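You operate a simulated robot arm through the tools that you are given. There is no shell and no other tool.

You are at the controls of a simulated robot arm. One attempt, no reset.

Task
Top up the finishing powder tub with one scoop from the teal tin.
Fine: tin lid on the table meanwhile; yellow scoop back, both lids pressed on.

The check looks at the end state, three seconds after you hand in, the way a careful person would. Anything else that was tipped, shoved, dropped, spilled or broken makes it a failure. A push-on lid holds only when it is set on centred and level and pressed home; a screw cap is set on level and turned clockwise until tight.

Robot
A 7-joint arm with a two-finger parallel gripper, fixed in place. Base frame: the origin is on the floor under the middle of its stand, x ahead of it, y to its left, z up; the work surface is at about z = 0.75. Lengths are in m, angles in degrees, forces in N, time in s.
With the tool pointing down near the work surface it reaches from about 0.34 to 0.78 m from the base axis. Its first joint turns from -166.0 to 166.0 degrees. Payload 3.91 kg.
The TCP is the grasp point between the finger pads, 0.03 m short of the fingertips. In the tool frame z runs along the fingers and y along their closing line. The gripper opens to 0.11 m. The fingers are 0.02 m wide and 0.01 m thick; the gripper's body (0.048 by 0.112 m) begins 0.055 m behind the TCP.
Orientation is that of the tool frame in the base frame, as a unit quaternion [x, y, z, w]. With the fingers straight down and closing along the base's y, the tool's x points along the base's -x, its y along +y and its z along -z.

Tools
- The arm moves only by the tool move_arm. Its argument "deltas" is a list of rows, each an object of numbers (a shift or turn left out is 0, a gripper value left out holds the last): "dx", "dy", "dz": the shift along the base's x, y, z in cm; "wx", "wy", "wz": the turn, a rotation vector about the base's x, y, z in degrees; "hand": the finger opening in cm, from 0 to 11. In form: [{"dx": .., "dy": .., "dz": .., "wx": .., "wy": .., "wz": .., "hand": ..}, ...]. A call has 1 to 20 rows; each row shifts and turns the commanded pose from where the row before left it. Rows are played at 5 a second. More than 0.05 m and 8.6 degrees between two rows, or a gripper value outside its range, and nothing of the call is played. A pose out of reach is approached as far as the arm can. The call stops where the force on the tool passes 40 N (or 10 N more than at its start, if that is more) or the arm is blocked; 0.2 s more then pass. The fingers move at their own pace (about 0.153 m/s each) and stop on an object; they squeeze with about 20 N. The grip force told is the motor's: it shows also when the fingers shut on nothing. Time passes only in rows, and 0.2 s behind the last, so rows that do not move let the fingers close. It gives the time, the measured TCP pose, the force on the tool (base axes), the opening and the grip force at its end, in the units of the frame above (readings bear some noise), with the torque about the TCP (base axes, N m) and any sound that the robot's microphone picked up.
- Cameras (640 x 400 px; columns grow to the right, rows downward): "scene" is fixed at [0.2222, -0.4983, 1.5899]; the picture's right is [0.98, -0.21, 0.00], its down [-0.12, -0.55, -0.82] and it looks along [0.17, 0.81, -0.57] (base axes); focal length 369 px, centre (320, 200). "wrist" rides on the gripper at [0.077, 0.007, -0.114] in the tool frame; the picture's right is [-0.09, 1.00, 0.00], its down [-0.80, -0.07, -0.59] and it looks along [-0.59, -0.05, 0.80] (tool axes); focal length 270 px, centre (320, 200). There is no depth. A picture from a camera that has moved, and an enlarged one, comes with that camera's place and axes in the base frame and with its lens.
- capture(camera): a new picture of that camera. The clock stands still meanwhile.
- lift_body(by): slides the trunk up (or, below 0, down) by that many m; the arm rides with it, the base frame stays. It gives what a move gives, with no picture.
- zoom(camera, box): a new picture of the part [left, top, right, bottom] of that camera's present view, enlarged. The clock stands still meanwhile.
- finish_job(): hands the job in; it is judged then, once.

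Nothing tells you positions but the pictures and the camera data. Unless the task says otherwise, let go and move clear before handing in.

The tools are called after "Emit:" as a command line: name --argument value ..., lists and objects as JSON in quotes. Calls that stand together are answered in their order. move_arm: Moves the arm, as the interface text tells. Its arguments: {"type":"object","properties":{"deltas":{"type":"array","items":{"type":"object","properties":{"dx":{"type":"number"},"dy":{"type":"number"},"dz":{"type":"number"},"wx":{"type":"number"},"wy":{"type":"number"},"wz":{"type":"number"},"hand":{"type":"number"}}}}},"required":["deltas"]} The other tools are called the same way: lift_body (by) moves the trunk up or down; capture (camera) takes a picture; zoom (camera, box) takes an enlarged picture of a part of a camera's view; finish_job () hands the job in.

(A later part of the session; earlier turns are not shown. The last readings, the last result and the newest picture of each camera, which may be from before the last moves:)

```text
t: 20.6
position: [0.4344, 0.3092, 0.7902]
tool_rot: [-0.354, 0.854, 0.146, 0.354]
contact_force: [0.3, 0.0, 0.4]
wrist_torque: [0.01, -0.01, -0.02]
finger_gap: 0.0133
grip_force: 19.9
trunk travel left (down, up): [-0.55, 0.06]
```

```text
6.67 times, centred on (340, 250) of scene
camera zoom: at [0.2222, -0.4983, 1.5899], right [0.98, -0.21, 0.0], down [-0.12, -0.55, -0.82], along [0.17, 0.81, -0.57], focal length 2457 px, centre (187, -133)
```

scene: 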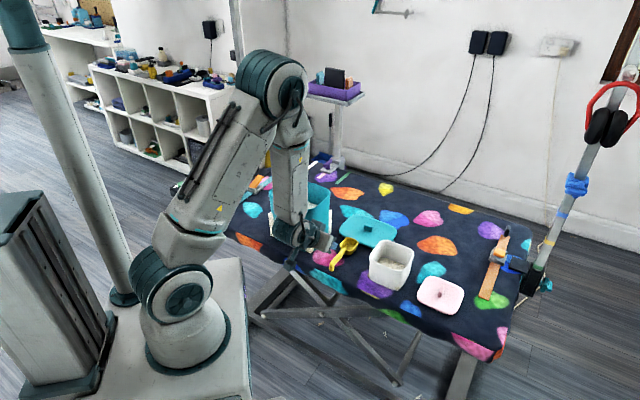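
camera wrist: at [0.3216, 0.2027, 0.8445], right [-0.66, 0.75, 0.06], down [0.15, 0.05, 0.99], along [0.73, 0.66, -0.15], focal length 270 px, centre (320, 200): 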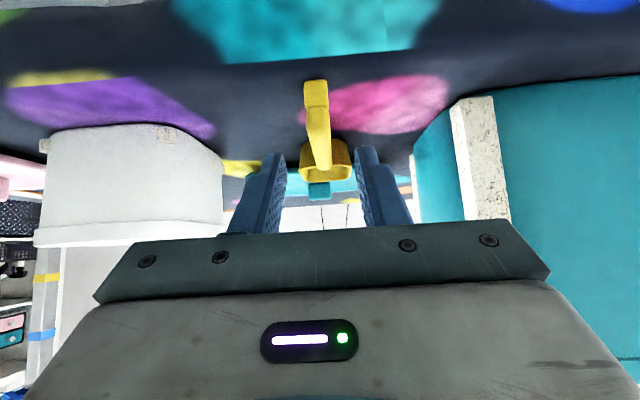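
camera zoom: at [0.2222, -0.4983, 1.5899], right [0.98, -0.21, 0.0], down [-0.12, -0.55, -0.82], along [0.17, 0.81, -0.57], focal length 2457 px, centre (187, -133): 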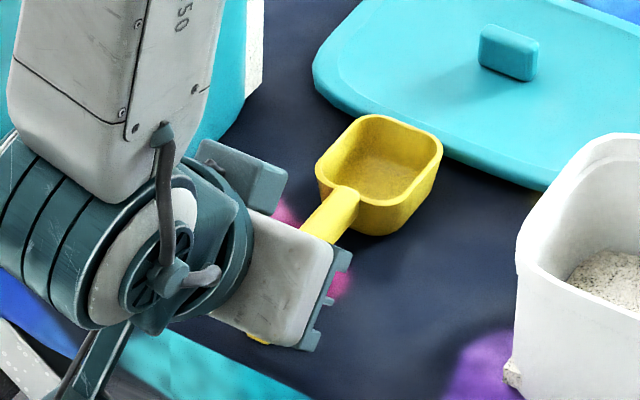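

The handle is held (13.3 mm). I'll lift straight up, then check that the scoop stays level in the grip.

Emit:
move_arm --deltas '[{"dz": 0.5}, {"dz": 1}, {"dz": 2}, {"dz": 3}, {"dz": 4}, {"dz": 4}, {"dz": 4}]'

Emit:
zoom --camera "wrist" --box '[240, 60, 400, 220]'

Emit:
capture --camera "scene"

```text
t: 22.2
position: [0.433, 0.3091, 0.9737]
tool_rot: [-0.355, 0.853, 0.147, 0.353]
contact_force: [0.0, 0.3, -0.4]
wrist_torque: [-0.04, -0.01, 0.02]
finger_gap: 0.0135
grip_force: 20.2
trunk travel left (down, up): [-0.55, 0.06]
```

```text
2.50 times, centred on (320, 140) of wrist
camera zoom: at [0.3331, 0.2181, 1.0009], right [-0.66, 0.75, 0.06], down [0.15, 0.05, 0.99], along [0.73, 0.66, -0.15], focal length 676 px, centre (320, 350)
```

zoom: 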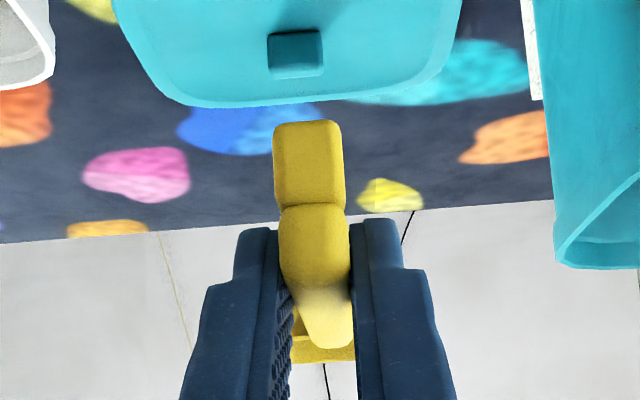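

```text
taken
```

scene: 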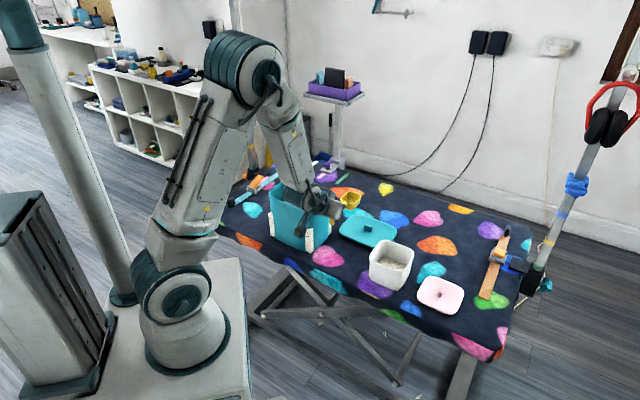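

The scoop sits unchanged in the grip. Before filling it, I'll rehearse the carry and pour with the empty scoop: raise, swing the heading toward −67°, and come beside the tub.

Emit:
move_arm --deltas '[{"dz": 4}, {"dz": 4}, {"dz": 4, "wz": -8}, {"dz": 3, "wz": -8}, {"wz": -8, "dx": 0.9, "dy": 0.4}, {"wz": -8, "dx": 1, "dy": 0.5}, {"wz": -8, "dx": 1, "dy": 0.5}, {"wz": -8, "dx": 1, "dy": 0.5}, {"wz": -8, "dx": 1, "dy": 0.5}, {"wz": -8, "dx": 1, "dy": 0.5}, {"wz": -8, "dx": 1, "dy": 0.5}, {"wz": -8, "dx": 1, "dy": 0.5}, {"wz": -8, "dx": 1, "dy": 0.5}, {"wz": -8, "dx": 1, "dy": 0.5}, {"wz": -8, "dx": 1, "dy": 0.5}, {"wz": -8, "dx": 1, "dy": 0.6}]'

Emit:
capture --camera "scene"

Emit:
capture --camera "wrist"

```text
t: 25.6
position: [0.5564, 0.3649, 1.0965]
tool_rot: [0.493, 0.788, -0.199, 0.309]
contact_force: [-0.8, 0.6, -0.6]
wrist_torque: [0.05, 0.02, 0.03]
finger_gap: 0.0134
grip_force: 19.5
out of reach, approached as far as the arm can: row 4
trunk travel left (down, up): [-0.55, 0.06]
```

```text
taken
```

scene: 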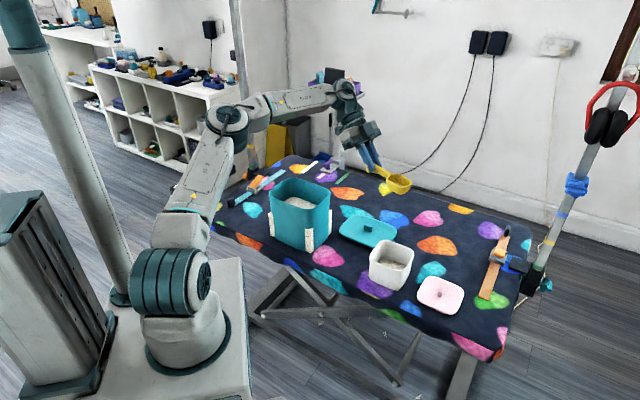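

```text
taken
camera wrist: at [0.5045, 0.4888, 1.1274], right [0.93, 0.37, 0.05], down [0.02, -0.19, 0.98], along [0.38, -0.91, -0.18], focal length 270 px, centre (320, 200)
```

wrist: 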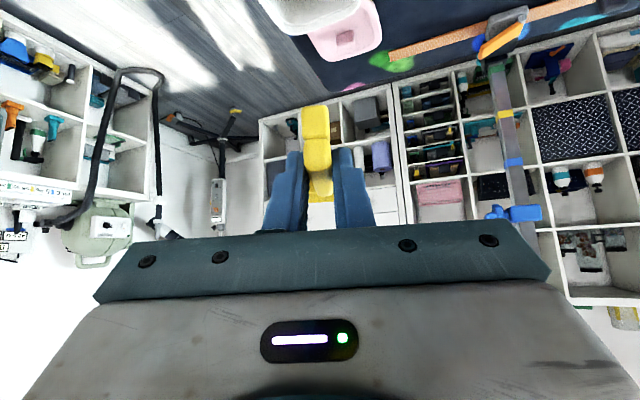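

The empty scoop hangs level at the tub side (one row was clipped at maximum height, leaving about 2° of error which I'll correct). Now I lower to the pour start and take a look.

Emit:
move_arm --deltas '[{"dx": -0.33, "dy": 0.15, "dz": -3.1, "wx": -1.54, "wy": -0.72}, {"dx": -0.33, "dy": 0.15, "dz": -3.1}, {"dx": -0.33, "dy": 0.15, "dz": -3.1}, {"dx": -0.33, "dy": 0.15, "dz": -3.1}]'

Emit:
capture --camera "scene"

Emit:
capture --camera "wrist"

```text
t: 26.6
position: [0.5437, 0.3728, 0.9713]
tool_rot: [0.489, 0.785, -0.205, 0.321]
contact_force: [-0.5, -1.2, -0.2]
wrist_torque: [0.02, 0.01, -0.04]
finger_gap: 0.0133
grip_force: 19.3
trunk travel left (down, up): [-0.55, 0.06]
```

```text
taken
```

scene: 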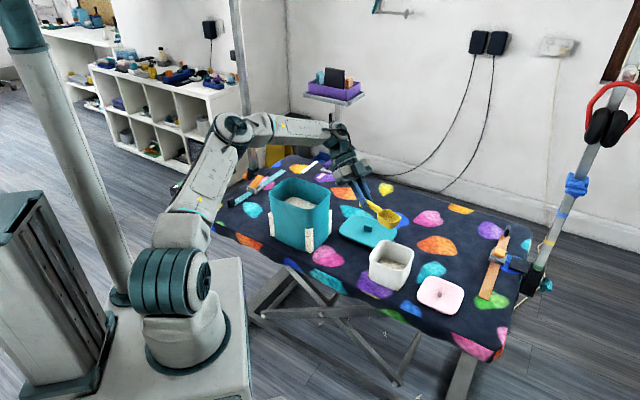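

```text
taken
camera wrist: at [0.4915, 0.498, 0.9993], right [0.92, 0.38, 0.05], down [0.01, -0.16, 0.99], along [0.38, -0.91, -0.15], focal length 270 px, centre (320, 200)
```

wrist: 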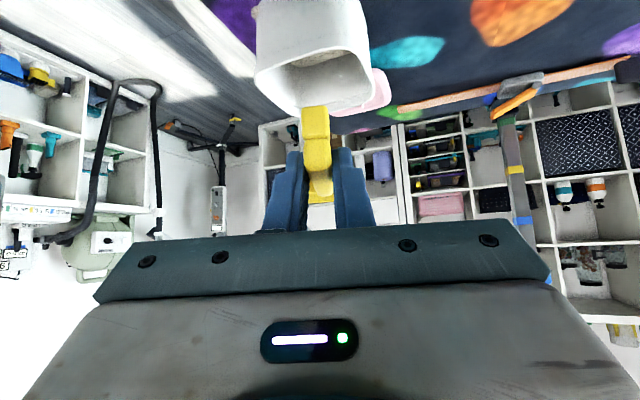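

The tub's opening lines up with the scoop's heading. I'll rehearse the first half of the pour (pitching to 64° about the lip) with the empty scoop.

Emit:
move_arm --deltas '[{"dx": 0.08, "dy": -0.16, "dz": -0.34, "wx": 7.24, "wy": 3.41}, {"dx": 0.19, "dy": -0.4, "dz": -0.38, "wx": 7.24, "wy": 3.41}, {"dx": 0.29, "dy": -0.62, "dz": -0.46, "wx": 7.24, "wy": 3.41}, {"dx": 0.4, "dy": -0.84, "dz": -0.37, "wx": 7.24, "wy": 3.41}, {"dx": 0.49, "dy": -1.03, "dz": 0.48, "wx": 7.24, "wy": 3.41}, {"dx": 0.57, "dy": -1.2, "dz": 0.51, "wx": 7.24, "wy": 3.41}, {"dx": 0.64, "dy": -1.36, "dz": 0.51, "wx": 7.24, "wy": 3.41}, {"dx": 0.7, "dy": -1.49, "dz": 0.49, "wx": 7.24, "wy": 3.41}]'

Emit:
capture --camera "scene"

Emit:
capture --camera "wrist"

Emit:
zoom --camera "scene" --box '[330, 180, 450, 300]'

```text
t: 28.4
position: [0.5771, 0.3004, 0.9767]
tool_rot: [0.522, 0.836, 0.092, -0.142]
contact_force: [0.3, -0.2, 0.2]
wrist_torque: [0.03, -0.02, 0.0]
finger_gap: 0.0136
grip_force: 20.3
trunk travel left (down, up): [-0.55, 0.06]
```

```text
taken
```

scene: 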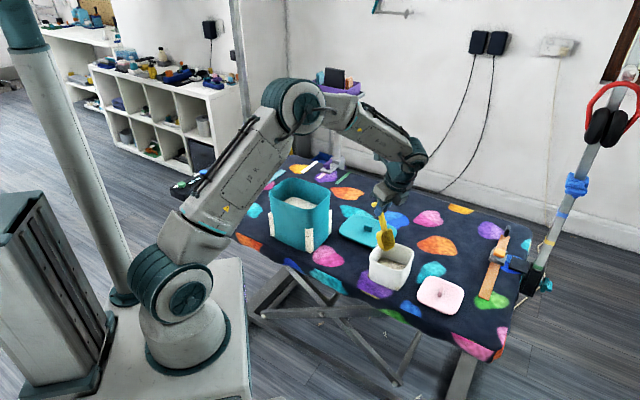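

```text
taken
camera wrist: at [0.5682, 0.3339, 1.1109], right [0.93, 0.36, -0.02], down [0.35, -0.89, 0.29], along [0.09, -0.28, -0.96], focal length 270 px, centre (320, 200)
```

wrist: 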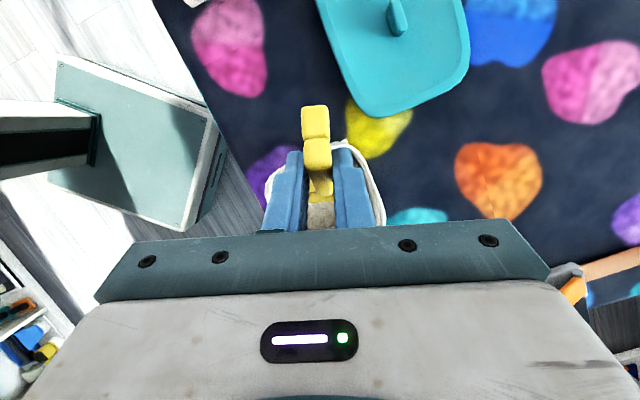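

```text
3.33 times, centred on (390, 240) of scene
camera zoom: at [0.2222, -0.4983, 1.5899], right [0.98, -0.21, 0.0], down [-0.12, -0.55, -0.82], along [0.17, 0.81, -0.57], focal length 1229 px, centre (87, 67)
```

zoom: 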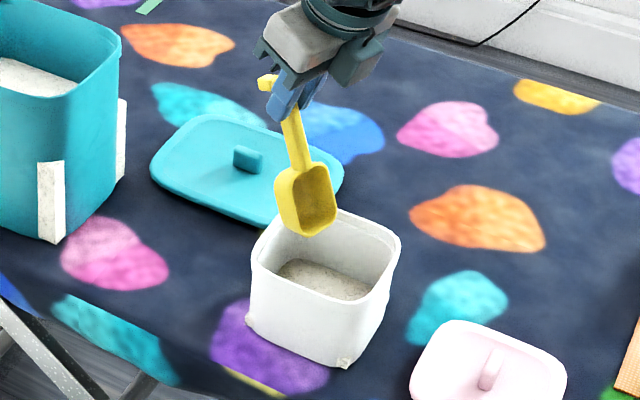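

The lip is over the tub opening, about 1 cm short of centre along the heading. I'll rehearse the rest of the tilt to see whether the arm can reach ~125°.

Emit:
move_arm --deltas '[{"dx": 0.75, "dy": -1.58, "dz": 0.66, "wx": 7.24, "wy": 3.41}, {"dx": 0.78, "dy": -1.66, "dz": 0.5, "wx": 7.24, "wy": 3.41}, {"dx": 0.79, "dy": -1.68, "dz": 0.54, "wx": 7.24, "wy": 3.41}, {"dx": 0.8, "dy": -1.69, "dz": 0.29, "wx": 7.24, "wy": 3.41}]'

Emit:
capture --camera "scene"

Emit:
zoom --camera "scene" --box '[330, 180, 450, 300]'

```text
t: 29.4
position: [0.609, 0.2335, 0.997]
tool_rot: [0.478, 0.764, 0.236, -0.364]
contact_force: [-1.3, -1.1, -0.7]
wrist_torque: [0.01, -0.01, 0.01]
finger_gap: 0.0134
grip_force: 20.0
trunk travel left (down, up): [-0.55, 0.06]
```

```text
taken
```

scene: 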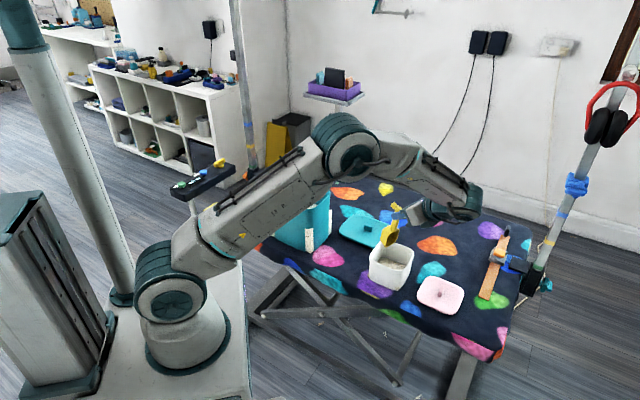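

```text
3.33 times, centred on (390, 240) of scene
camera zoom: at [0.2222, -0.4983, 1.5899], right [0.98, -0.21, 0.0], down [-0.12, -0.55, -0.82], along [0.17, 0.81, -0.57], focal length 1229 px, centre (87, 67)
```

zoom: 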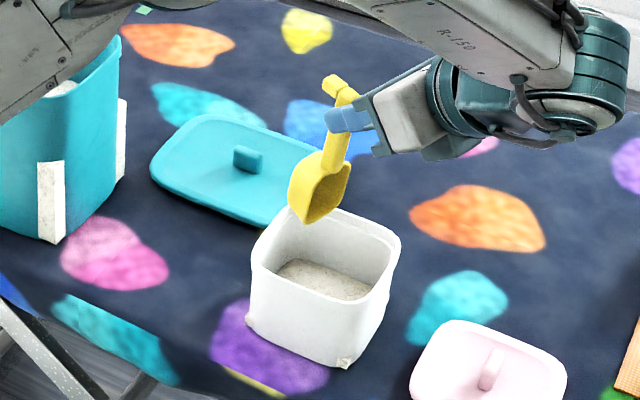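

Emit:
zoom --camera "scene" --box '[365, 195, 435, 260]'

Emit:
capture --camera "wrist"

```text
6.15 times, centred on (400, 228) of scene
camera zoom: at [0.2222, -0.4983, 1.5899], right [0.98, -0.21, 0.0], down [-0.12, -0.55, -0.82], along [0.17, 0.81, -0.57], focal length 2268 px, centre (-172, 31)
```

zoom: 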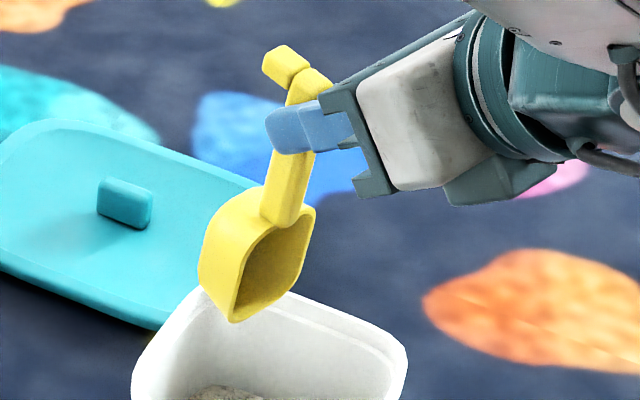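

```text
taken
camera wrist: at [0.6312, 0.1984, 1.1284], right [0.92, 0.38, -0.06], down [0.36, -0.9, -0.26], along [-0.15, 0.22, -0.96], focal length 270 px, centre (320, 200)
```

wrist: 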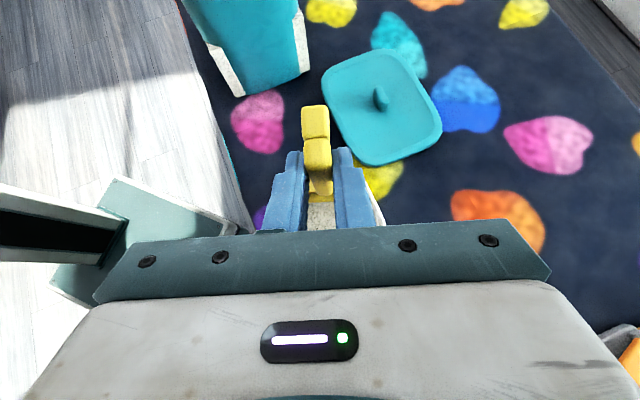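

The lip is over the tub but about 1.4 cm short along the heading; I'll correct for that in the real pour. Continuing the rehearsal tilt to 128°.

Emit:
move_arm --deltas '[{"dx": 0.78, "dy": -1.66, "dz": -0.38, "wx": 7.24, "wy": 3.41}, {"dx": 0.75, "dy": -1.59, "dz": -0.62, "wx": 7.24, "wy": 3.41}, {"dx": 0.71, "dy": -1.5, "dz": -0.87, "wx": 7.24, "wy": 3.41}, {"dx": 0.65, "dy": -1.38, "dz": -1.08, "wx": 7.24, "wy": 3.41}]'

Emit:
capture --camera "scene"

Emit:
zoom --camera "scene" --box '[345, 195, 445, 275]'

```text
t: 30.4
position: [0.6372, 0.1736, 0.9674]
tool_rot: [0.396, 0.633, 0.361, -0.559]
contact_force: [-0.2, 0.4, -0.7]
wrist_torque: [0.03, -0.02, 0.02]
finger_gap: 0.0132
grip_force: 20.1
trunk travel left (down, up): [-0.55, 0.06]
```

```text
taken
```

scene: 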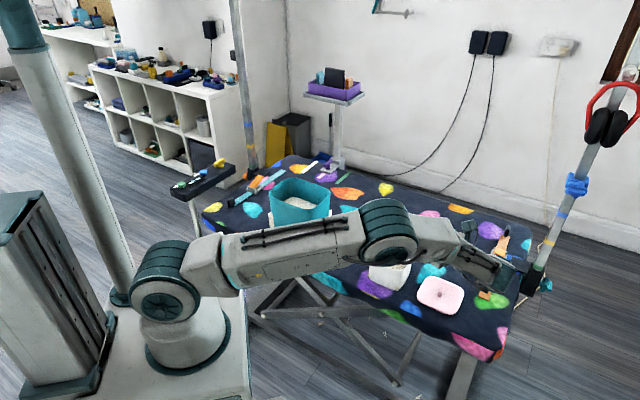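

```text
5.00 times, centred on (395, 235) of scene
camera zoom: at [0.2222, -0.4983, 1.5899], right [0.98, -0.21, 0.0], down [-0.12, -0.55, -0.82], along [0.17, 0.81, -0.57], focal length 1843 px, centre (-55, 25)
```

zoom: 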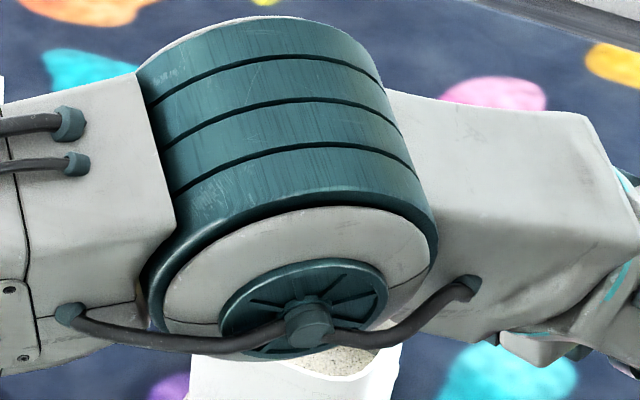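

The full pour tilt is reachable. I'll retrace the same path back to level.

Emit:
move_arm --deltas '[{"dx": -0.65, "dy": 1.38, "dz": 1.08, "wx": -7.24, "wy": -3.41}, {"dx": -0.71, "dy": 1.5, "dz": 0.87, "wx": -7.24, "wy": -3.41}, {"dx": -0.75, "dy": 1.59, "dz": 0.62, "wx": -7.24, "wy": -3.41}, {"dx": -0.78, "dy": 1.66, "dz": 0.38, "wx": -7.24, "wy": -3.41}, {"dx": -0.8, "dy": 1.69, "dz": -0.29, "wx": -7.24, "wy": -3.41}, {"dx": -0.79, "dy": 1.68, "dz": -0.54, "wx": -7.24, "wy": -3.41}, {"dx": -0.78, "dy": 1.66, "dz": -0.1, "wx": -7.24, "wy": -3.41}, {"dx": -0.75, "dy": 1.58, "dz": 0.4, "wx": -7.24, "wy": -3.41}, {"dx": -0.7, "dy": 1.49, "dz": 0.5, "wx": -7.24, "wy": -3.41}, {"dx": -0.64, "dy": 1.36, "dz": 0.5, "wx": -7.24, "wy": -3.41}, {"dx": -0.57, "dy": 1.2, "dz": 0.5, "wx": -7.24, "wy": -3.41}, {"dx": -0.49, "dy": 1.03, "dz": 0.5, "wx": -7.24, "wy": -3.41}, {"dx": -0.4, "dy": 0.84, "dz": 1, "wx": -7.24, "wy": -3.41}, {"dx": -0.29, "dy": 0.62, "dz": 1, "wx": -7.24, "wy": -3.41}, {"dx": -0.19, "dy": 0.4, "dz": 1, "wx": -7.24, "wy": -3.41}, {"dx": -0.08, "dy": 0.16, "dz": 1, "wx": -7.24, "wy": -3.41}]'

Emit:
capture --camera "scene"

```text
t: 33.8
position: [0.5417, 0.3722, 1.0519]
tool_rot: [0.489, 0.784, -0.205, 0.322]
contact_force: [0.8, -0.1, -0.9]
wrist_torque: [-0.01, 0.02, 0.03]
finger_gap: 0.0135
grip_force: 19.8
trunk travel left (down, up): [-0.55, 0.06]
```

```text
taken
```

scene: 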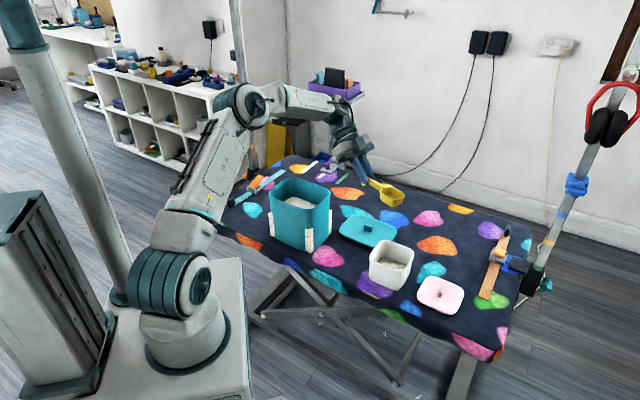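

Back to level at (0.542, 0.372, 1.052). Now I'll move over the tin: turn the heading to −45° (along the tin's long axis) and pitch the bowl down 60°, staying well above the rim.

Emit:
move_arm --deltas '[{"dx": -2, "dy": 1.5, "dz": 2, "wz": 6.5}, {"dx": -2, "dy": 1.5, "dz": 2, "wz": 6.5}, {"dx": -2, "dy": 1.5, "dz": 2, "wz": 6.5}, {"dx": -1.77, "dy": 1.31, "wx": 5.3, "wy": 5.3}, {"dx": -1.77, "dy": 1.31, "wx": 5.3, "wy": 5.3}, {"dx": -1.77, "dy": 1.31, "wx": 5.3, "wy": 5.3}, {"dx": -1.77, "dy": 1.31, "wx": 5.3, "wy": 5.3}, {"dx": -1.77, "dy": 1.31, "wx": 5.3, "wy": 5.3}, {"dx": -1.77, "dy": 1.31, "wx": 5.3, "wy": 5.3}, {"dx": -1.77, "dy": 1.31, "wx": 5.3, "wy": 5.3}, {"dx": -1.77, "dy": 1.31, "wx": 5.3, "wy": 5.3}]'

Emit:
capture --camera "scene"

Emit:
capture --camera "wrist"

Emit:
zoom --camera "scene" --box '[240, 120, 380, 260]'

```text
t: 36.2
position: [0.3411, 0.5233, 1.1139]
tool_rot: [0.374, 0.918, 0.051, -0.122]
contact_force: [0.2, 0.1, 0.2]
wrist_torque: [0.03, 0.01, -0.01]
finger_gap: 0.0132
grip_force: 20.1
trunk travel left (down, up): [-0.55, 0.06]
```

```text
taken
```

scene: 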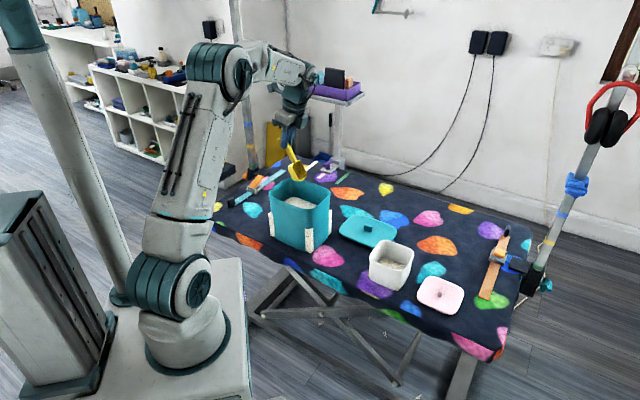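

```text
taken
camera wrist: at [0.3151, 0.5592, 1.2436], right [0.76, 0.65, -0.02], down [0.61, -0.7, 0.36], along [0.22, -0.29, -0.93], focal length 270 px, centre (320, 200)
```

wrist: 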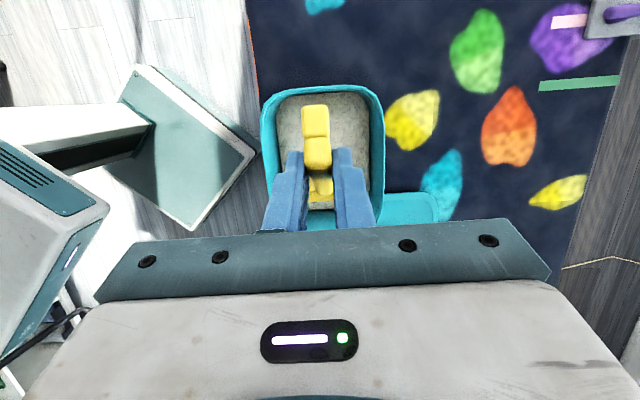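

```text
2.86 times, centred on (310, 190) of scene
camera zoom: at [0.2222, -0.4983, 1.5899], right [0.98, -0.21, 0.0], down [-0.12, -0.55, -0.82], along [0.17, 0.81, -0.57], focal length 1053 px, centre (349, 229)
```

zoom: 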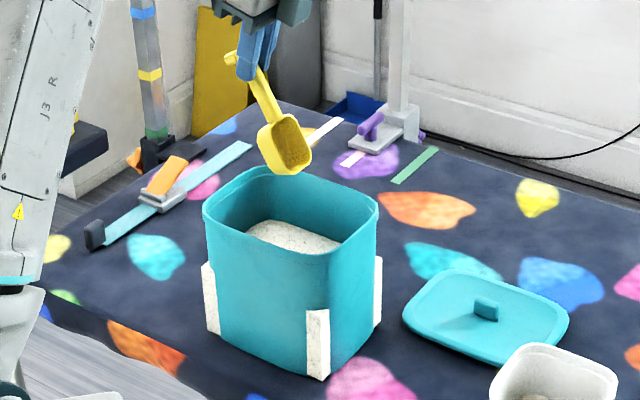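

The scoop is pitched 60° and centred over the tin opening. I'll descend until the bowl is near the powder surface (staying clear of the walls), then check.

Emit:
move_arm --deltas '[{"dx": 0.18, "dy": -0.18, "dz": -4}, {"dx": 0.17, "dy": -0.17, "dz": -4}, {"dz": -3}, {"dz": -2}]'

Emit:
zoom --camera "scene" --box '[240, 120, 380, 260]'

Emit:
zoom --camera "wrist" --box '[200, 40, 440, 240]'

```text
t: 37.2
position: [0.3456, 0.5189, 0.9798]
tool_rot: [0.374, 0.918, 0.05, -0.122]
contact_force: [-0.2, 0.1, -0.4]
wrist_torque: [-0.01, 0.0, -0.01]
finger_gap: 0.013
grip_force: 20.0
trunk travel left (down, up): [-0.55, 0.06]
```

```text
2.86 times, centred on (310, 190) of scene
camera zoom: at [0.2222, -0.4983, 1.5899], right [0.98, -0.21, 0.0], down [-0.12, -0.55, -0.82], along [0.17, 0.81, -0.57], focal length 1053 px, centre (349, 229)
```

zoom: 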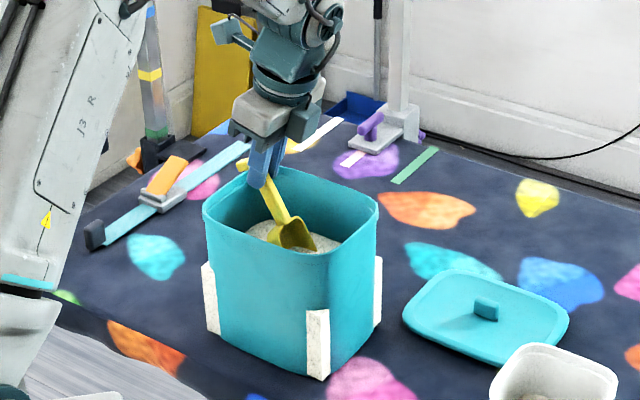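

```text
2.00 times, centred on (320, 140) of wrist
camera zoom: at [0.3191, 0.5545, 1.1111], right [0.76, 0.65, -0.02], down [0.61, -0.7, 0.36], along [0.22, -0.29, -0.93], focal length 541 px, centre (320, 320)
```

zoom: 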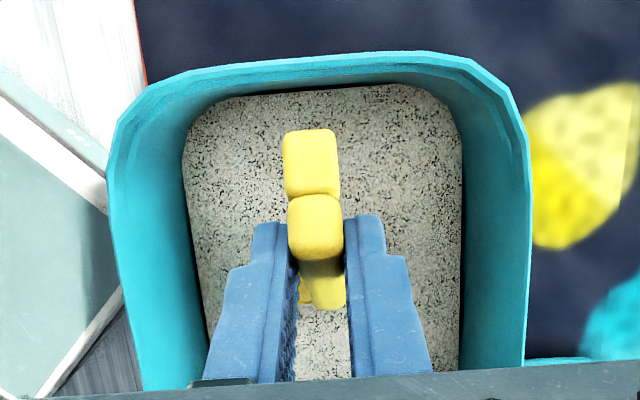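

The bowl is inside, clear of all the walls, at about the powder surface. Now I plunge gently and watch the force.

Emit:
move_arm --deltas '[{"dz": -1.2}, {"dz": -1.2}, {"dz": -1.2}]'

Emit:
zoom --camera "scene" --box '[260, 150, 360, 240]'

Emit:
zoom --camera "wrist" --box '[200, 40, 440, 240]'

```text
t: 38.0
position: [0.3447, 0.5185, 0.9457]
tool_rot: [0.374, 0.918, 0.051, -0.122]
contact_force: [0.4, -0.5, -2.0]
wrist_torque: [-0.01, -0.02, 0.01]
finger_gap: 0.0134
grip_force: 20.2
trunk travel left (down, up): [-0.55, 0.06]
```

```text
4.44 times, centred on (310, 195) of scene
camera zoom: at [0.2222, -0.4983, 1.5899], right [0.98, -0.21, 0.0], down [-0.12, -0.55, -0.82], along [0.17, 0.81, -0.57], focal length 1638 px, centre (364, 222)
```

zoom: 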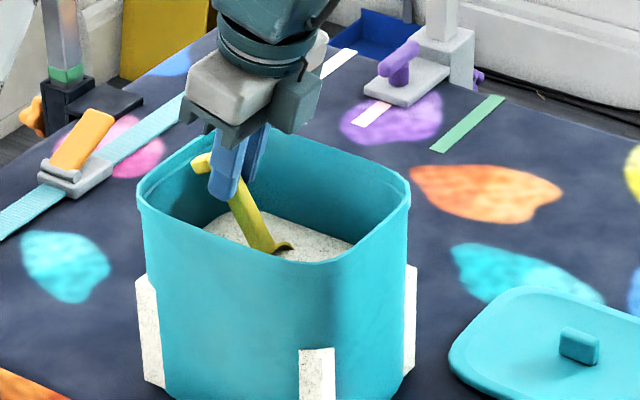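

```text
2.00 times, centred on (320, 140) of wrist
camera zoom: at [0.3184, 0.5539, 1.0761], right [0.76, 0.65, -0.02], down [0.61, -0.7, 0.36], along [0.22, -0.29, -0.93], focal length 541 px, centre (320, 320)
```

zoom: 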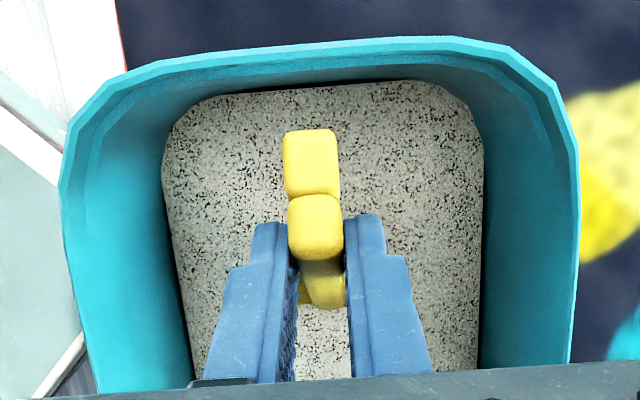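

No notable resistance yet; the bowl is partly submerged. I'll plunge 3 cm further.

Emit:
move_arm --deltas '[{"dz": -1}, {"dz": -1}, {"dz": -1}]'

Emit:
zoom --camera "scene" --box '[260, 150, 360, 240]'

Emit:
zoom --camera "wrist" --box '[200, 40, 440, 240]'

```text
t: 38.8
position: [0.3453, 0.5175, 0.9158]
tool_rot: [0.374, 0.918, 0.05, -0.122]
contact_force: [0.2, 0.1, -1.0]
wrist_torque: [0.02, 0.02, 0.0]
finger_gap: 0.0134
grip_force: 20.6
trunk travel left (down, up): [-0.55, 0.06]
```

```text
4.44 times, centred on (310, 195) of scene
camera zoom: at [0.2222, -0.4983, 1.5899], right [0.98, -0.21, 0.0], down [-0.12, -0.55, -0.82], along [0.17, 0.81, -0.57], focal length 1638 px, centre (364, 222)
```

zoom: 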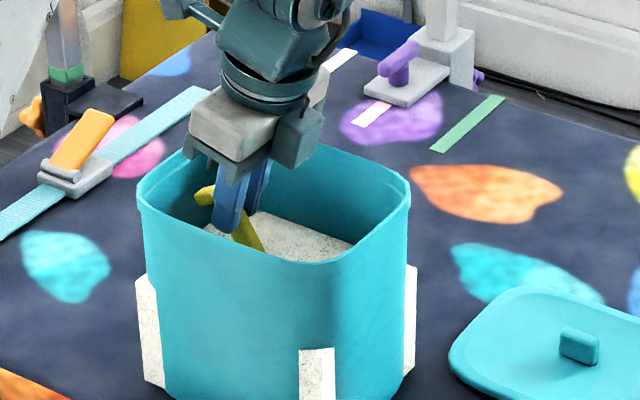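

```text
2.00 times, centred on (320, 140) of wrist
camera zoom: at [0.3191, 0.5538, 1.0469], right [0.76, 0.65, -0.02], down [0.61, -0.7, 0.36], along [0.22, -0.29, -0.93], focal length 541 px, centre (320, 320)
```

zoom: 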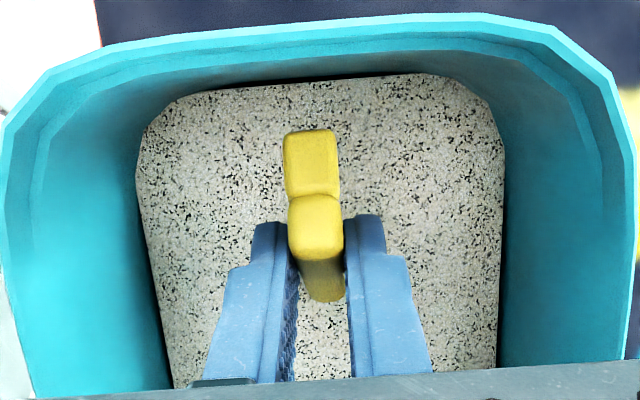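

The bowl is fully submerged. Now I sweep forward and curl the scoop up (60° → 22°), keeping the lip and foot away from the walls.

Emit:
move_arm --deltas '[{"dx": 0.88, "dy": -0.88}, {"dx": 0.88, "dy": -0.88}, {"dx": -0.64, "dy": 0.64, "dz": -0.55, "wx": -5.3, "wy": -5.3}, {"dx": -0.64, "dy": 0.64, "dz": -0.5, "wx": -5.3, "wy": -5.3}, {"dx": -0.5, "dy": 0.5, "dz": 0.3, "wx": -5.3, "wy": -5.3}, {"dx": -0.71, "dy": 0.71, "dz": 0.3, "wx": -5.3, "wy": -5.3}, {"dx": -0.5, "dy": 0.5, "dz": 0.6, "wx": -5.3, "wy": -5.3}]'

Emit:
zoom --camera "scene" --box '[260, 150, 360, 240]'

Emit:
zoom --camera "wrist" --box '[200, 40, 440, 240]'

```text
t: 40.4
position: [0.332, 0.5308, 0.9175]
tool_rot: [0.371, 0.908, -0.076, 0.178]
contact_force: [-0.8, 1.3, -0.4]
wrist_torque: [0.03, 0.01, 0.0]
finger_gap: 0.0135
grip_force: 20.2
trunk travel left (down, up): [-0.55, 0.06]
```

```text
4.44 times, centred on (310, 195) of scene
camera zoom: at [0.2222, -0.4983, 1.5899], right [0.98, -0.21, 0.0], down [-0.12, -0.55, -0.82], along [0.17, 0.81, -0.57], focal length 1638 px, centre (364, 222)
```

zoom: 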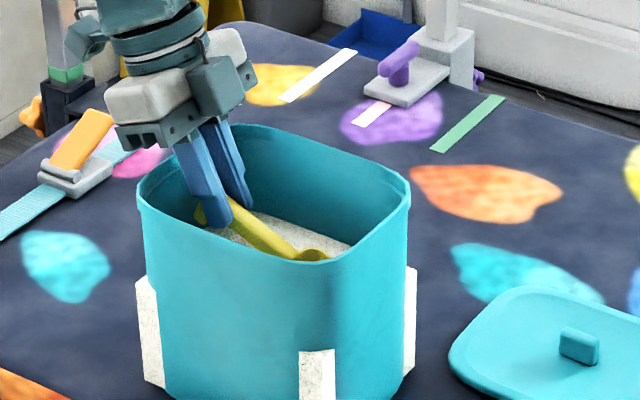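

```text
2.00 times, centred on (320, 140) of wrist
camera zoom: at [0.2557, 0.6158, 0.994], right [0.76, 0.65, 0.03], down [0.32, -0.41, 0.86], along [0.57, -0.64, -0.52], focal length 541 px, centre (320, 320)
```

zoom: 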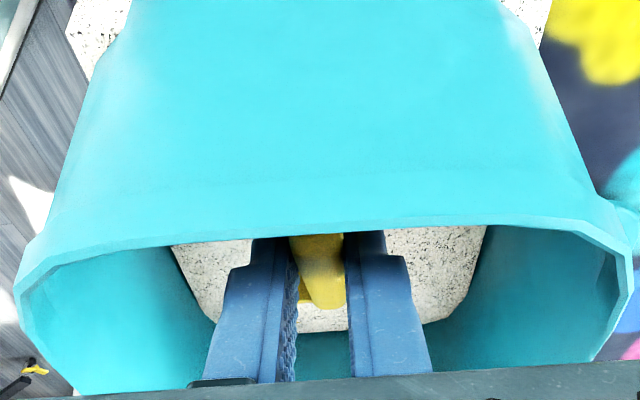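

The scoop is curled to about 22° with no collision. Continuing to lift while levelling.

Emit:
move_arm --deltas '[{"dx": -0.2, "dy": 0.2, "dz": 1.5, "wx": -3.5, "wy": -3.5}, {"dx": -0.2, "dy": 0.2, "dz": 1.5, "wx": -3.5, "wy": -3.5}, {"dx": -0.1, "dy": 0.1, "dz": 2, "wx": -4.5, "wy": -4.5}, {"dz": 2, "wx": -4.4, "wy": -4.4}, {"dz": 2}]'

Emit:
zoom --camera "scene" --box '[250, 130, 370, 230]'

Emit:
capture --camera "wrist"

```text
t: 41.6
position: [0.327, 0.5365, 1.0078]
tool_rot: [0.35, 0.856, -0.149, 0.351]
contact_force: [0.2, -0.6, -0.5]
wrist_torque: [0.02, 0.01, -0.01]
finger_gap: 0.0131
grip_force: 19.6
trunk travel left (down, up): [-0.55, 0.06]
```

```text
4.00 times, centred on (310, 180) of scene
camera zoom: at [0.2222, -0.4983, 1.5899], right [0.98, -0.21, 0.0], down [-0.12, -0.55, -0.82], along [0.17, 0.81, -0.57], focal length 1474 px, centre (360, 280)
```

zoom: 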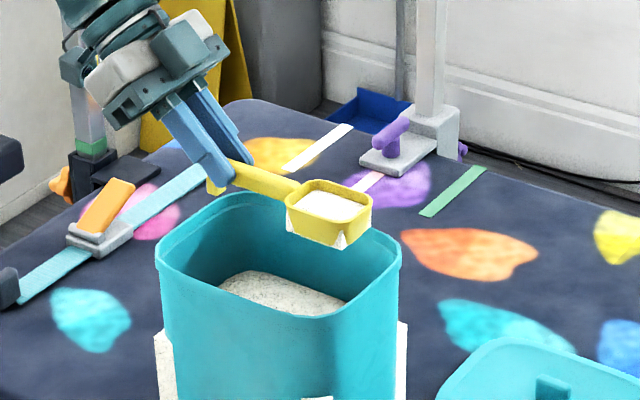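

```text
taken
camera wrist: at [0.2361, 0.6369, 1.0344], right [0.74, 0.67, 0.05], down [0.06, -0.15, 0.99], along [0.66, -0.73, -0.15], focal length 270 px, centre (320, 200)
```

wrist: 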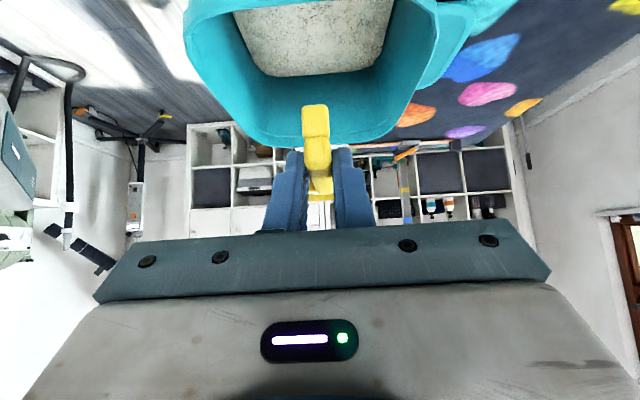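

The scoop came out full. I'll zoom in to inspect the fill and the white bits at the bowl's lower edge.

Emit:
zoom --camera "scene" --box '[300, 160, 360, 200]'

Emit:
zoom --camera "wrist" --box '[270, 90, 370, 210]'

```text
10.00 times, centred on (330, 180) of scene
camera zoom: at [0.2222, -0.4983, 1.5899], right [0.98, -0.21, 0.0], down [-0.12, -0.55, -0.82], along [0.17, 0.81, -0.57], focal length 3686 px, centre (220, 400)
```

zoom: 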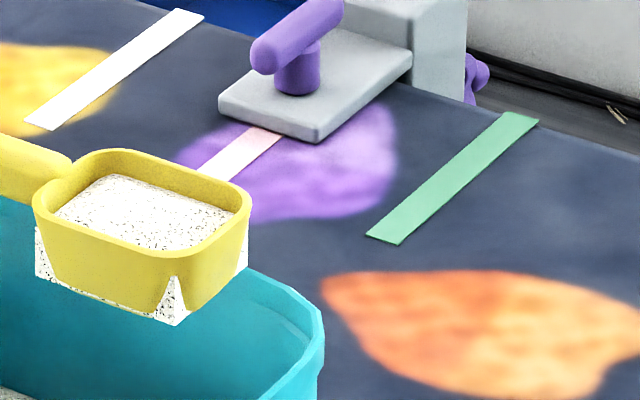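

```text
3.33 times, centred on (320, 150) of wrist
camera zoom: at [0.2361, 0.6369, 1.0344], right [0.74, 0.67, 0.05], down [0.06, -0.15, 0.99], along [0.66, -0.73, -0.15], focal length 901 px, centre (320, 367)
```

zoom: 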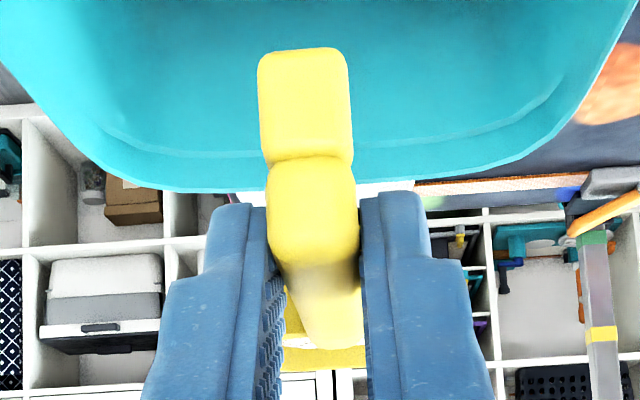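

The powder load sits inside the bowl roughly 7 mm below the rim (the white corners are just the load's shape showing through), so it's about three-quarters full. I'll dip once more, a bit deeper at a flatter tilt, to get a properly full scoop.

Emit:
move_arm --deltas '[{"dx": 0.19, "dy": -0.19, "dz": -2.2, "wx": 5.3, "wy": 5.3}, {"dx": 0.14, "dy": -0.14, "dz": -3, "wx": 5.3, "wy": 5.3}, {"dx": 0.35, "dy": -0.35, "dz": -3, "wx": 5.3, "wy": 5.3}, {"dx": 0.5, "dy": -0.5, "dz": -1.5, "wx": 5.3, "wy": 5.3}, {"dz": -0.8}, {"dz": -0.8}]'

Emit:
zoom --camera "scene" --box '[260, 150, 360, 240]'

Emit:
zoom --camera "wrist" --box '[200, 40, 440, 240]'

```text
t: 43.0
position: [0.3379, 0.5226, 0.8934]
tool_rot: [0.375, 0.918, -0.052, 0.118]
contact_force: [-0.4, -0.1, -0.5]
wrist_torque: [-0.01, 0.05, 0.0]
finger_gap: 0.0134
grip_force: 20.0
trunk travel left (down, up): [-0.55, 0.06]
```

```text
4.44 times, centred on (310, 195) of scene
camera zoom: at [0.2222, -0.4983, 1.5899], right [0.98, -0.21, 0.0], down [-0.12, -0.55, -0.82], along [0.17, 0.81, -0.57], focal length 1638 px, centre (364, 222)
```

zoom: 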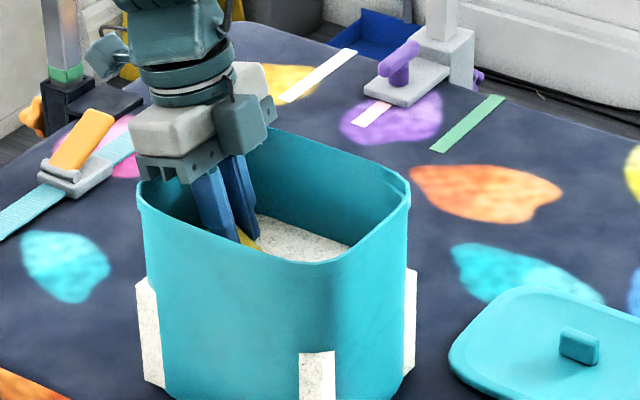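

```text
2.00 times, centred on (320, 140) of wrist
camera zoom: at [0.2695, 0.6005, 0.985], right [0.76, 0.65, 0.02], down [0.4, -0.48, 0.78], along [0.52, -0.58, -0.63], focal length 541 px, centre (320, 320)
```

zoom: 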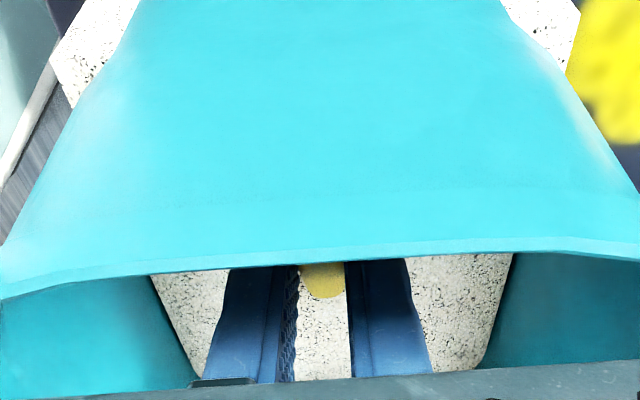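

The bowl is fully submerged at 30° with no contact. Now I curl up while rising gently.

Emit:
move_arm --deltas '[{"dz": 0.3}, {"dx": -0.25, "dy": 0.25, "dz": 0.5, "wx": -2.65, "wy": -2.65}, {"dx": -0.25, "dy": 0.25, "dz": 0.5, "wx": -2.65, "wy": -2.65}, {"dx": -0.18, "dy": 0.18, "dz": 0.7, "wx": -2.65, "wy": -2.65}, {"dx": -0.17, "dy": 0.17, "dz": 0.8, "wx": -2.65, "wy": -2.65}, {"dx": -0.1, "dy": 0.1, "dz": 1.2, "wx": -3, "wy": -3}, {"dx": -0.1, "dy": 0.1, "dz": 1.5, "wx": -3, "wy": -3}, {"dz": 2, "wx": -2.3, "wy": -2.3}, {"dz": 2, "wx": -2.3, "wy": -2.3}, {"dz": 2}]'

Emit:
zoom --camera "scene" --box '[300, 160, 360, 200]'

Emit:
zoom --camera "scene" --box '[250, 130, 370, 230]'

```text
t: 45.2
position: [0.3279, 0.5339, 1.0095]
tool_rot: [0.35, 0.856, -0.148, 0.352]
contact_force: [0.0, -0.3, 0.3]
wrist_torque: [0.01, 0.05, -0.01]
finger_gap: 0.0131
grip_force: 20.2
trunk travel left (down, up): [-0.55, 0.06]
```

```text
10.00 times, centred on (330, 180) of scene
camera zoom: at [0.2222, -0.4983, 1.5899], right [0.98, -0.21, 0.0], down [-0.12, -0.55, -0.82], along [0.17, 0.81, -0.57], focal length 3686 px, centre (220, 400)
```

zoom: 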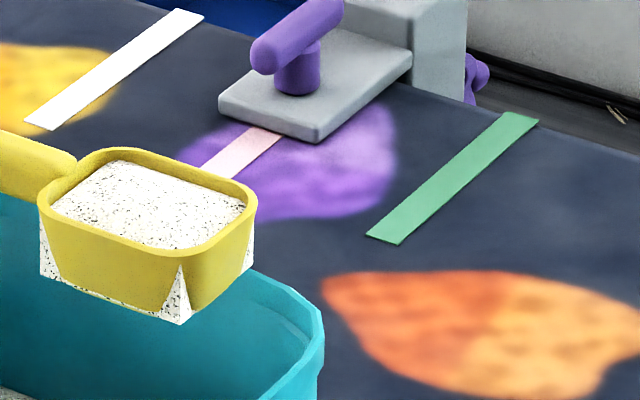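

```text
4.00 times, centred on (310, 180) of scene
camera zoom: at [0.2222, -0.4983, 1.5899], right [0.98, -0.21, 0.0], down [-0.12, -0.55, -0.82], along [0.17, 0.81, -0.57], focal length 1474 px, centre (360, 280)
```

zoom: 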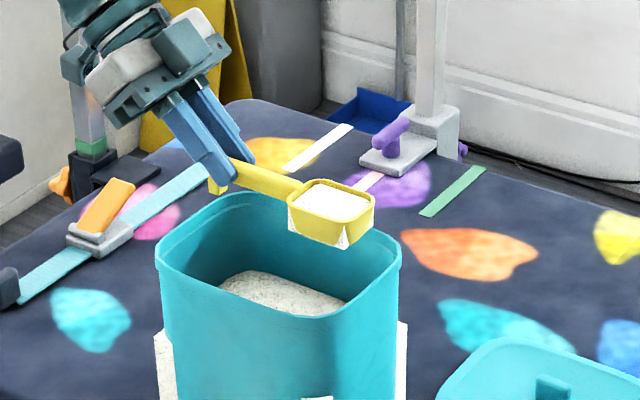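

The scoop is now nearly level-full. I'll carry it slowly and level to the tub, turning the heading back to about −64.5°.

Emit:
move_arm --deltas '[{"dx": 0.88, "dy": -0.68, "wz": -0.77}, {"dx": 1.4, "dy": -1.09, "wz": -1.24}, {"dx": 1.75, "dy": -1.36, "wz": -1.55}, {"dx": 1.75, "dy": -1.36, "wz": -1.55}, {"dx": 1.75, "dy": -1.36, "wz": -1.55}, {"dx": 1.75, "dy": -1.36, "wz": -1.55}, {"dx": 1.75, "dy": -1.36, "wz": -1.55}, {"dx": 1.75, "dy": -1.36, "wz": -1.55}, {"dx": 1.75, "dy": -1.36, "wz": -1.55}, {"dx": 1.75, "dy": -1.36, "wz": -1.55}, {"dx": 1.75, "dy": -1.36, "wz": -1.55}, {"dx": 1.75, "dy": -1.36, "wz": -1.55}, {"dx": 1.4, "dy": -1.09, "wz": -1.24}, {"dx": 0.88, "dy": -0.68, "wz": -0.77}]'

Emit:
zoom --camera "scene" --box '[330, 160, 450, 280]'

Emit:
capture --camera "wrist"

```text
t: 48.2
position: [0.5485, 0.3626, 1.0094]
tool_rot: [0.489, 0.785, -0.206, 0.321]
contact_force: [-0.7, 0.0, -0.3]
wrist_torque: [0.02, 0.02, -0.01]
finger_gap: 0.0136
grip_force: 20.0
trunk travel left (down, up): [-0.55, 0.06]
```

```text
3.33 times, centred on (390, 220) of scene
camera zoom: at [0.2222, -0.4983, 1.5899], right [0.98, -0.21, 0.0], down [-0.12, -0.55, -0.82], along [0.17, 0.81, -0.57], focal length 1229 px, centre (87, 133)
```

zoom: 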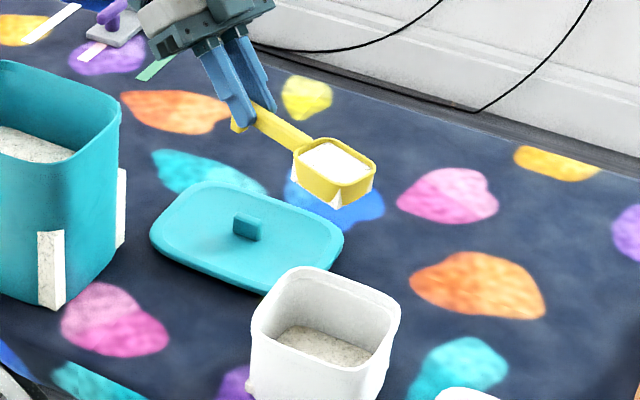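

```text
taken
camera wrist: at [0.4971, 0.4867, 1.0364], right [0.92, 0.38, 0.05], down [0.01, -0.16, 0.99], along [0.38, -0.91, -0.15], focal length 270 px, centre (320, 200)
```

wrist: 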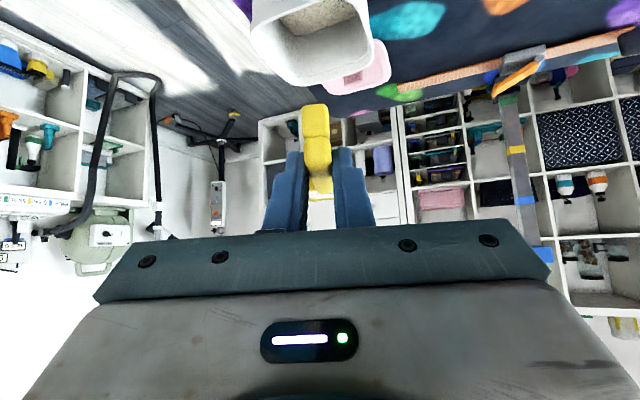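

The scoop is level and full beside the tub, laterally within 4 mm. I'll lower slightly, correct that, and begin a slow pour pivoting about the lip to 64°.

Emit:
move_arm --deltas '[{"dx": -0.18, "dy": -0.09, "dz": -1.9}, {"dx": -0.18, "dy": -0.09, "dz": -1.9}, {"dx": 0.04, "dy": -0.08, "dz": -0.17, "wx": 3.62, "wy": 1.7}, {"dx": 0.04, "dy": -0.08, "dz": -0.17, "wx": 3.62, "wy": 1.7}, {"dx": 0.1, "dy": -0.2, "dz": -0.19, "wx": 3.62, "wy": 1.7}, {"dx": 0.1, "dy": -0.2, "dz": -0.19, "wx": 3.62, "wy": 1.7}, {"dx": 0.15, "dy": -0.31, "dz": -0.23, "wx": 3.62, "wy": 1.7}, {"dx": 0.15, "dy": -0.31, "dz": -0.23, "wx": 3.62, "wy": 1.7}, {"dx": 0.2, "dy": -0.42, "dz": -0.19, "wx": 3.62, "wy": 1.7}, {"dx": 0.2, "dy": -0.42, "dz": -0.19, "wx": 3.62, "wy": 1.7}]'

Emit:
zoom --camera "scene" --box '[345, 195, 435, 285]'

```text
t: 50.4
position: [0.5548, 0.3393, 0.9548]
tool_rot: [0.527, 0.843, -0.059, 0.093]
contact_force: [0.3, 0.2, -0.5]
wrist_torque: [0.01, -0.02, 0.0]
finger_gap: 0.0131
grip_force: 20.0
trunk travel left (down, up): [-0.55, 0.06]
```

```text
4.44 times, centred on (390, 240) of scene
camera zoom: at [0.2222, -0.4983, 1.5899], right [0.98, -0.21, 0.0], down [-0.12, -0.55, -0.82], along [0.17, 0.81, -0.57], focal length 1638 px, centre (9, 22)
```

zoom: 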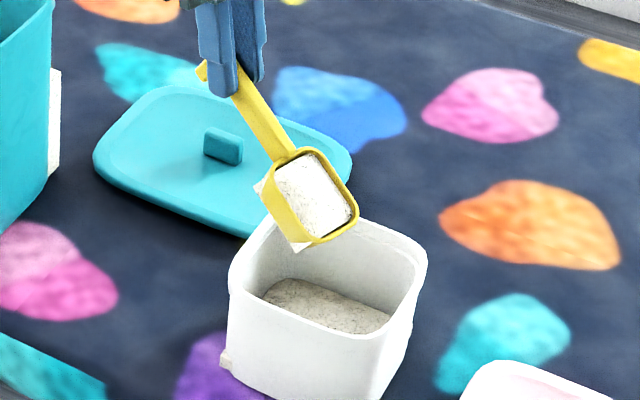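

Powder still holds at 32° with the lip above the tub opening. I'll nudge 5 mm sideways toward centre and continue the pour.

Emit:
move_arm --deltas '[{"dx": 0.45, "dy": 0.21}, {"dx": 0.25, "dy": -0.52, "dz": 0.24, "wx": 3.62, "wy": 1.7}, {"dx": 0.25, "dy": -0.52, "dz": 0.24, "wx": 3.62, "wy": 1.7}, {"dx": 0.29, "dy": -0.6, "dz": 0.25, "wx": 3.62, "wy": 1.7}, {"dx": 0.29, "dy": -0.6, "dz": 0.25, "wx": 3.62, "wy": 1.7}, {"dx": 0.32, "dy": -0.68, "dz": 0.25, "wx": 3.62, "wy": 1.7}, {"dx": 0.32, "dy": -0.68, "dz": 0.25, "wx": 3.62, "wy": 1.7}]'

Emit:
zoom --camera "scene" --box '[345, 195, 435, 285]'

Emit:
capture --camera "wrist"

```text
t: 52.0
position: [0.5769, 0.3065, 0.9717]
tool_rot: [0.527, 0.844, 0.054, -0.082]
contact_force: [-0.3, -0.3, -0.2]
wrist_torque: [0.04, 0.0, 0.0]
finger_gap: 0.0138
grip_force: 19.8
trunk travel left (down, up): [-0.55, 0.06]
```

```text
4.44 times, centred on (390, 240) of scene
camera zoom: at [0.2222, -0.4983, 1.5899], right [0.98, -0.21, 0.0], down [-0.12, -0.55, -0.82], along [0.17, 0.81, -0.57], focal length 1638 px, centre (9, 22)
```

zoom: 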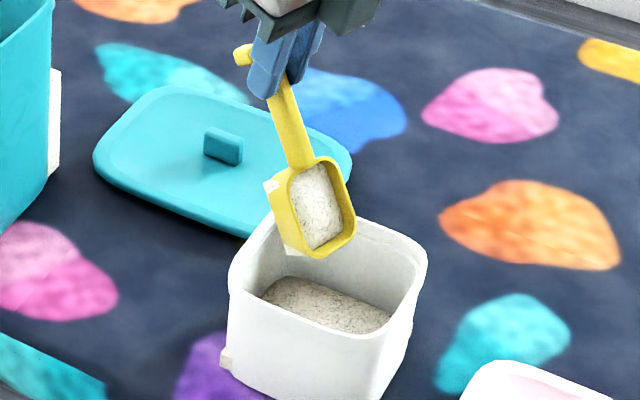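

```text
taken
camera wrist: at [0.5598, 0.3568, 1.0993], right [0.93, 0.36, -0.01], down [0.33, -0.84, 0.43], along [0.14, -0.4, -0.9], focal length 270 px, centre (320, 200)
```

wrist: 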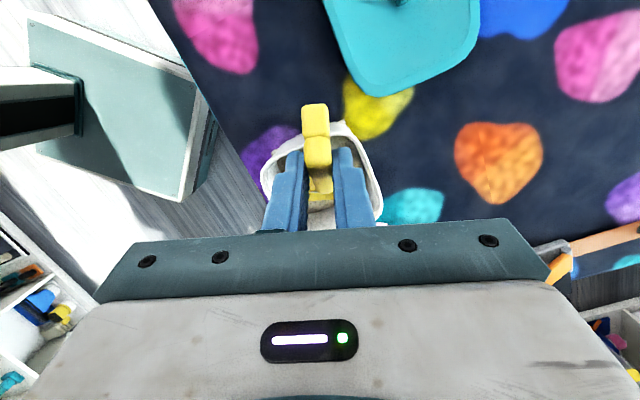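

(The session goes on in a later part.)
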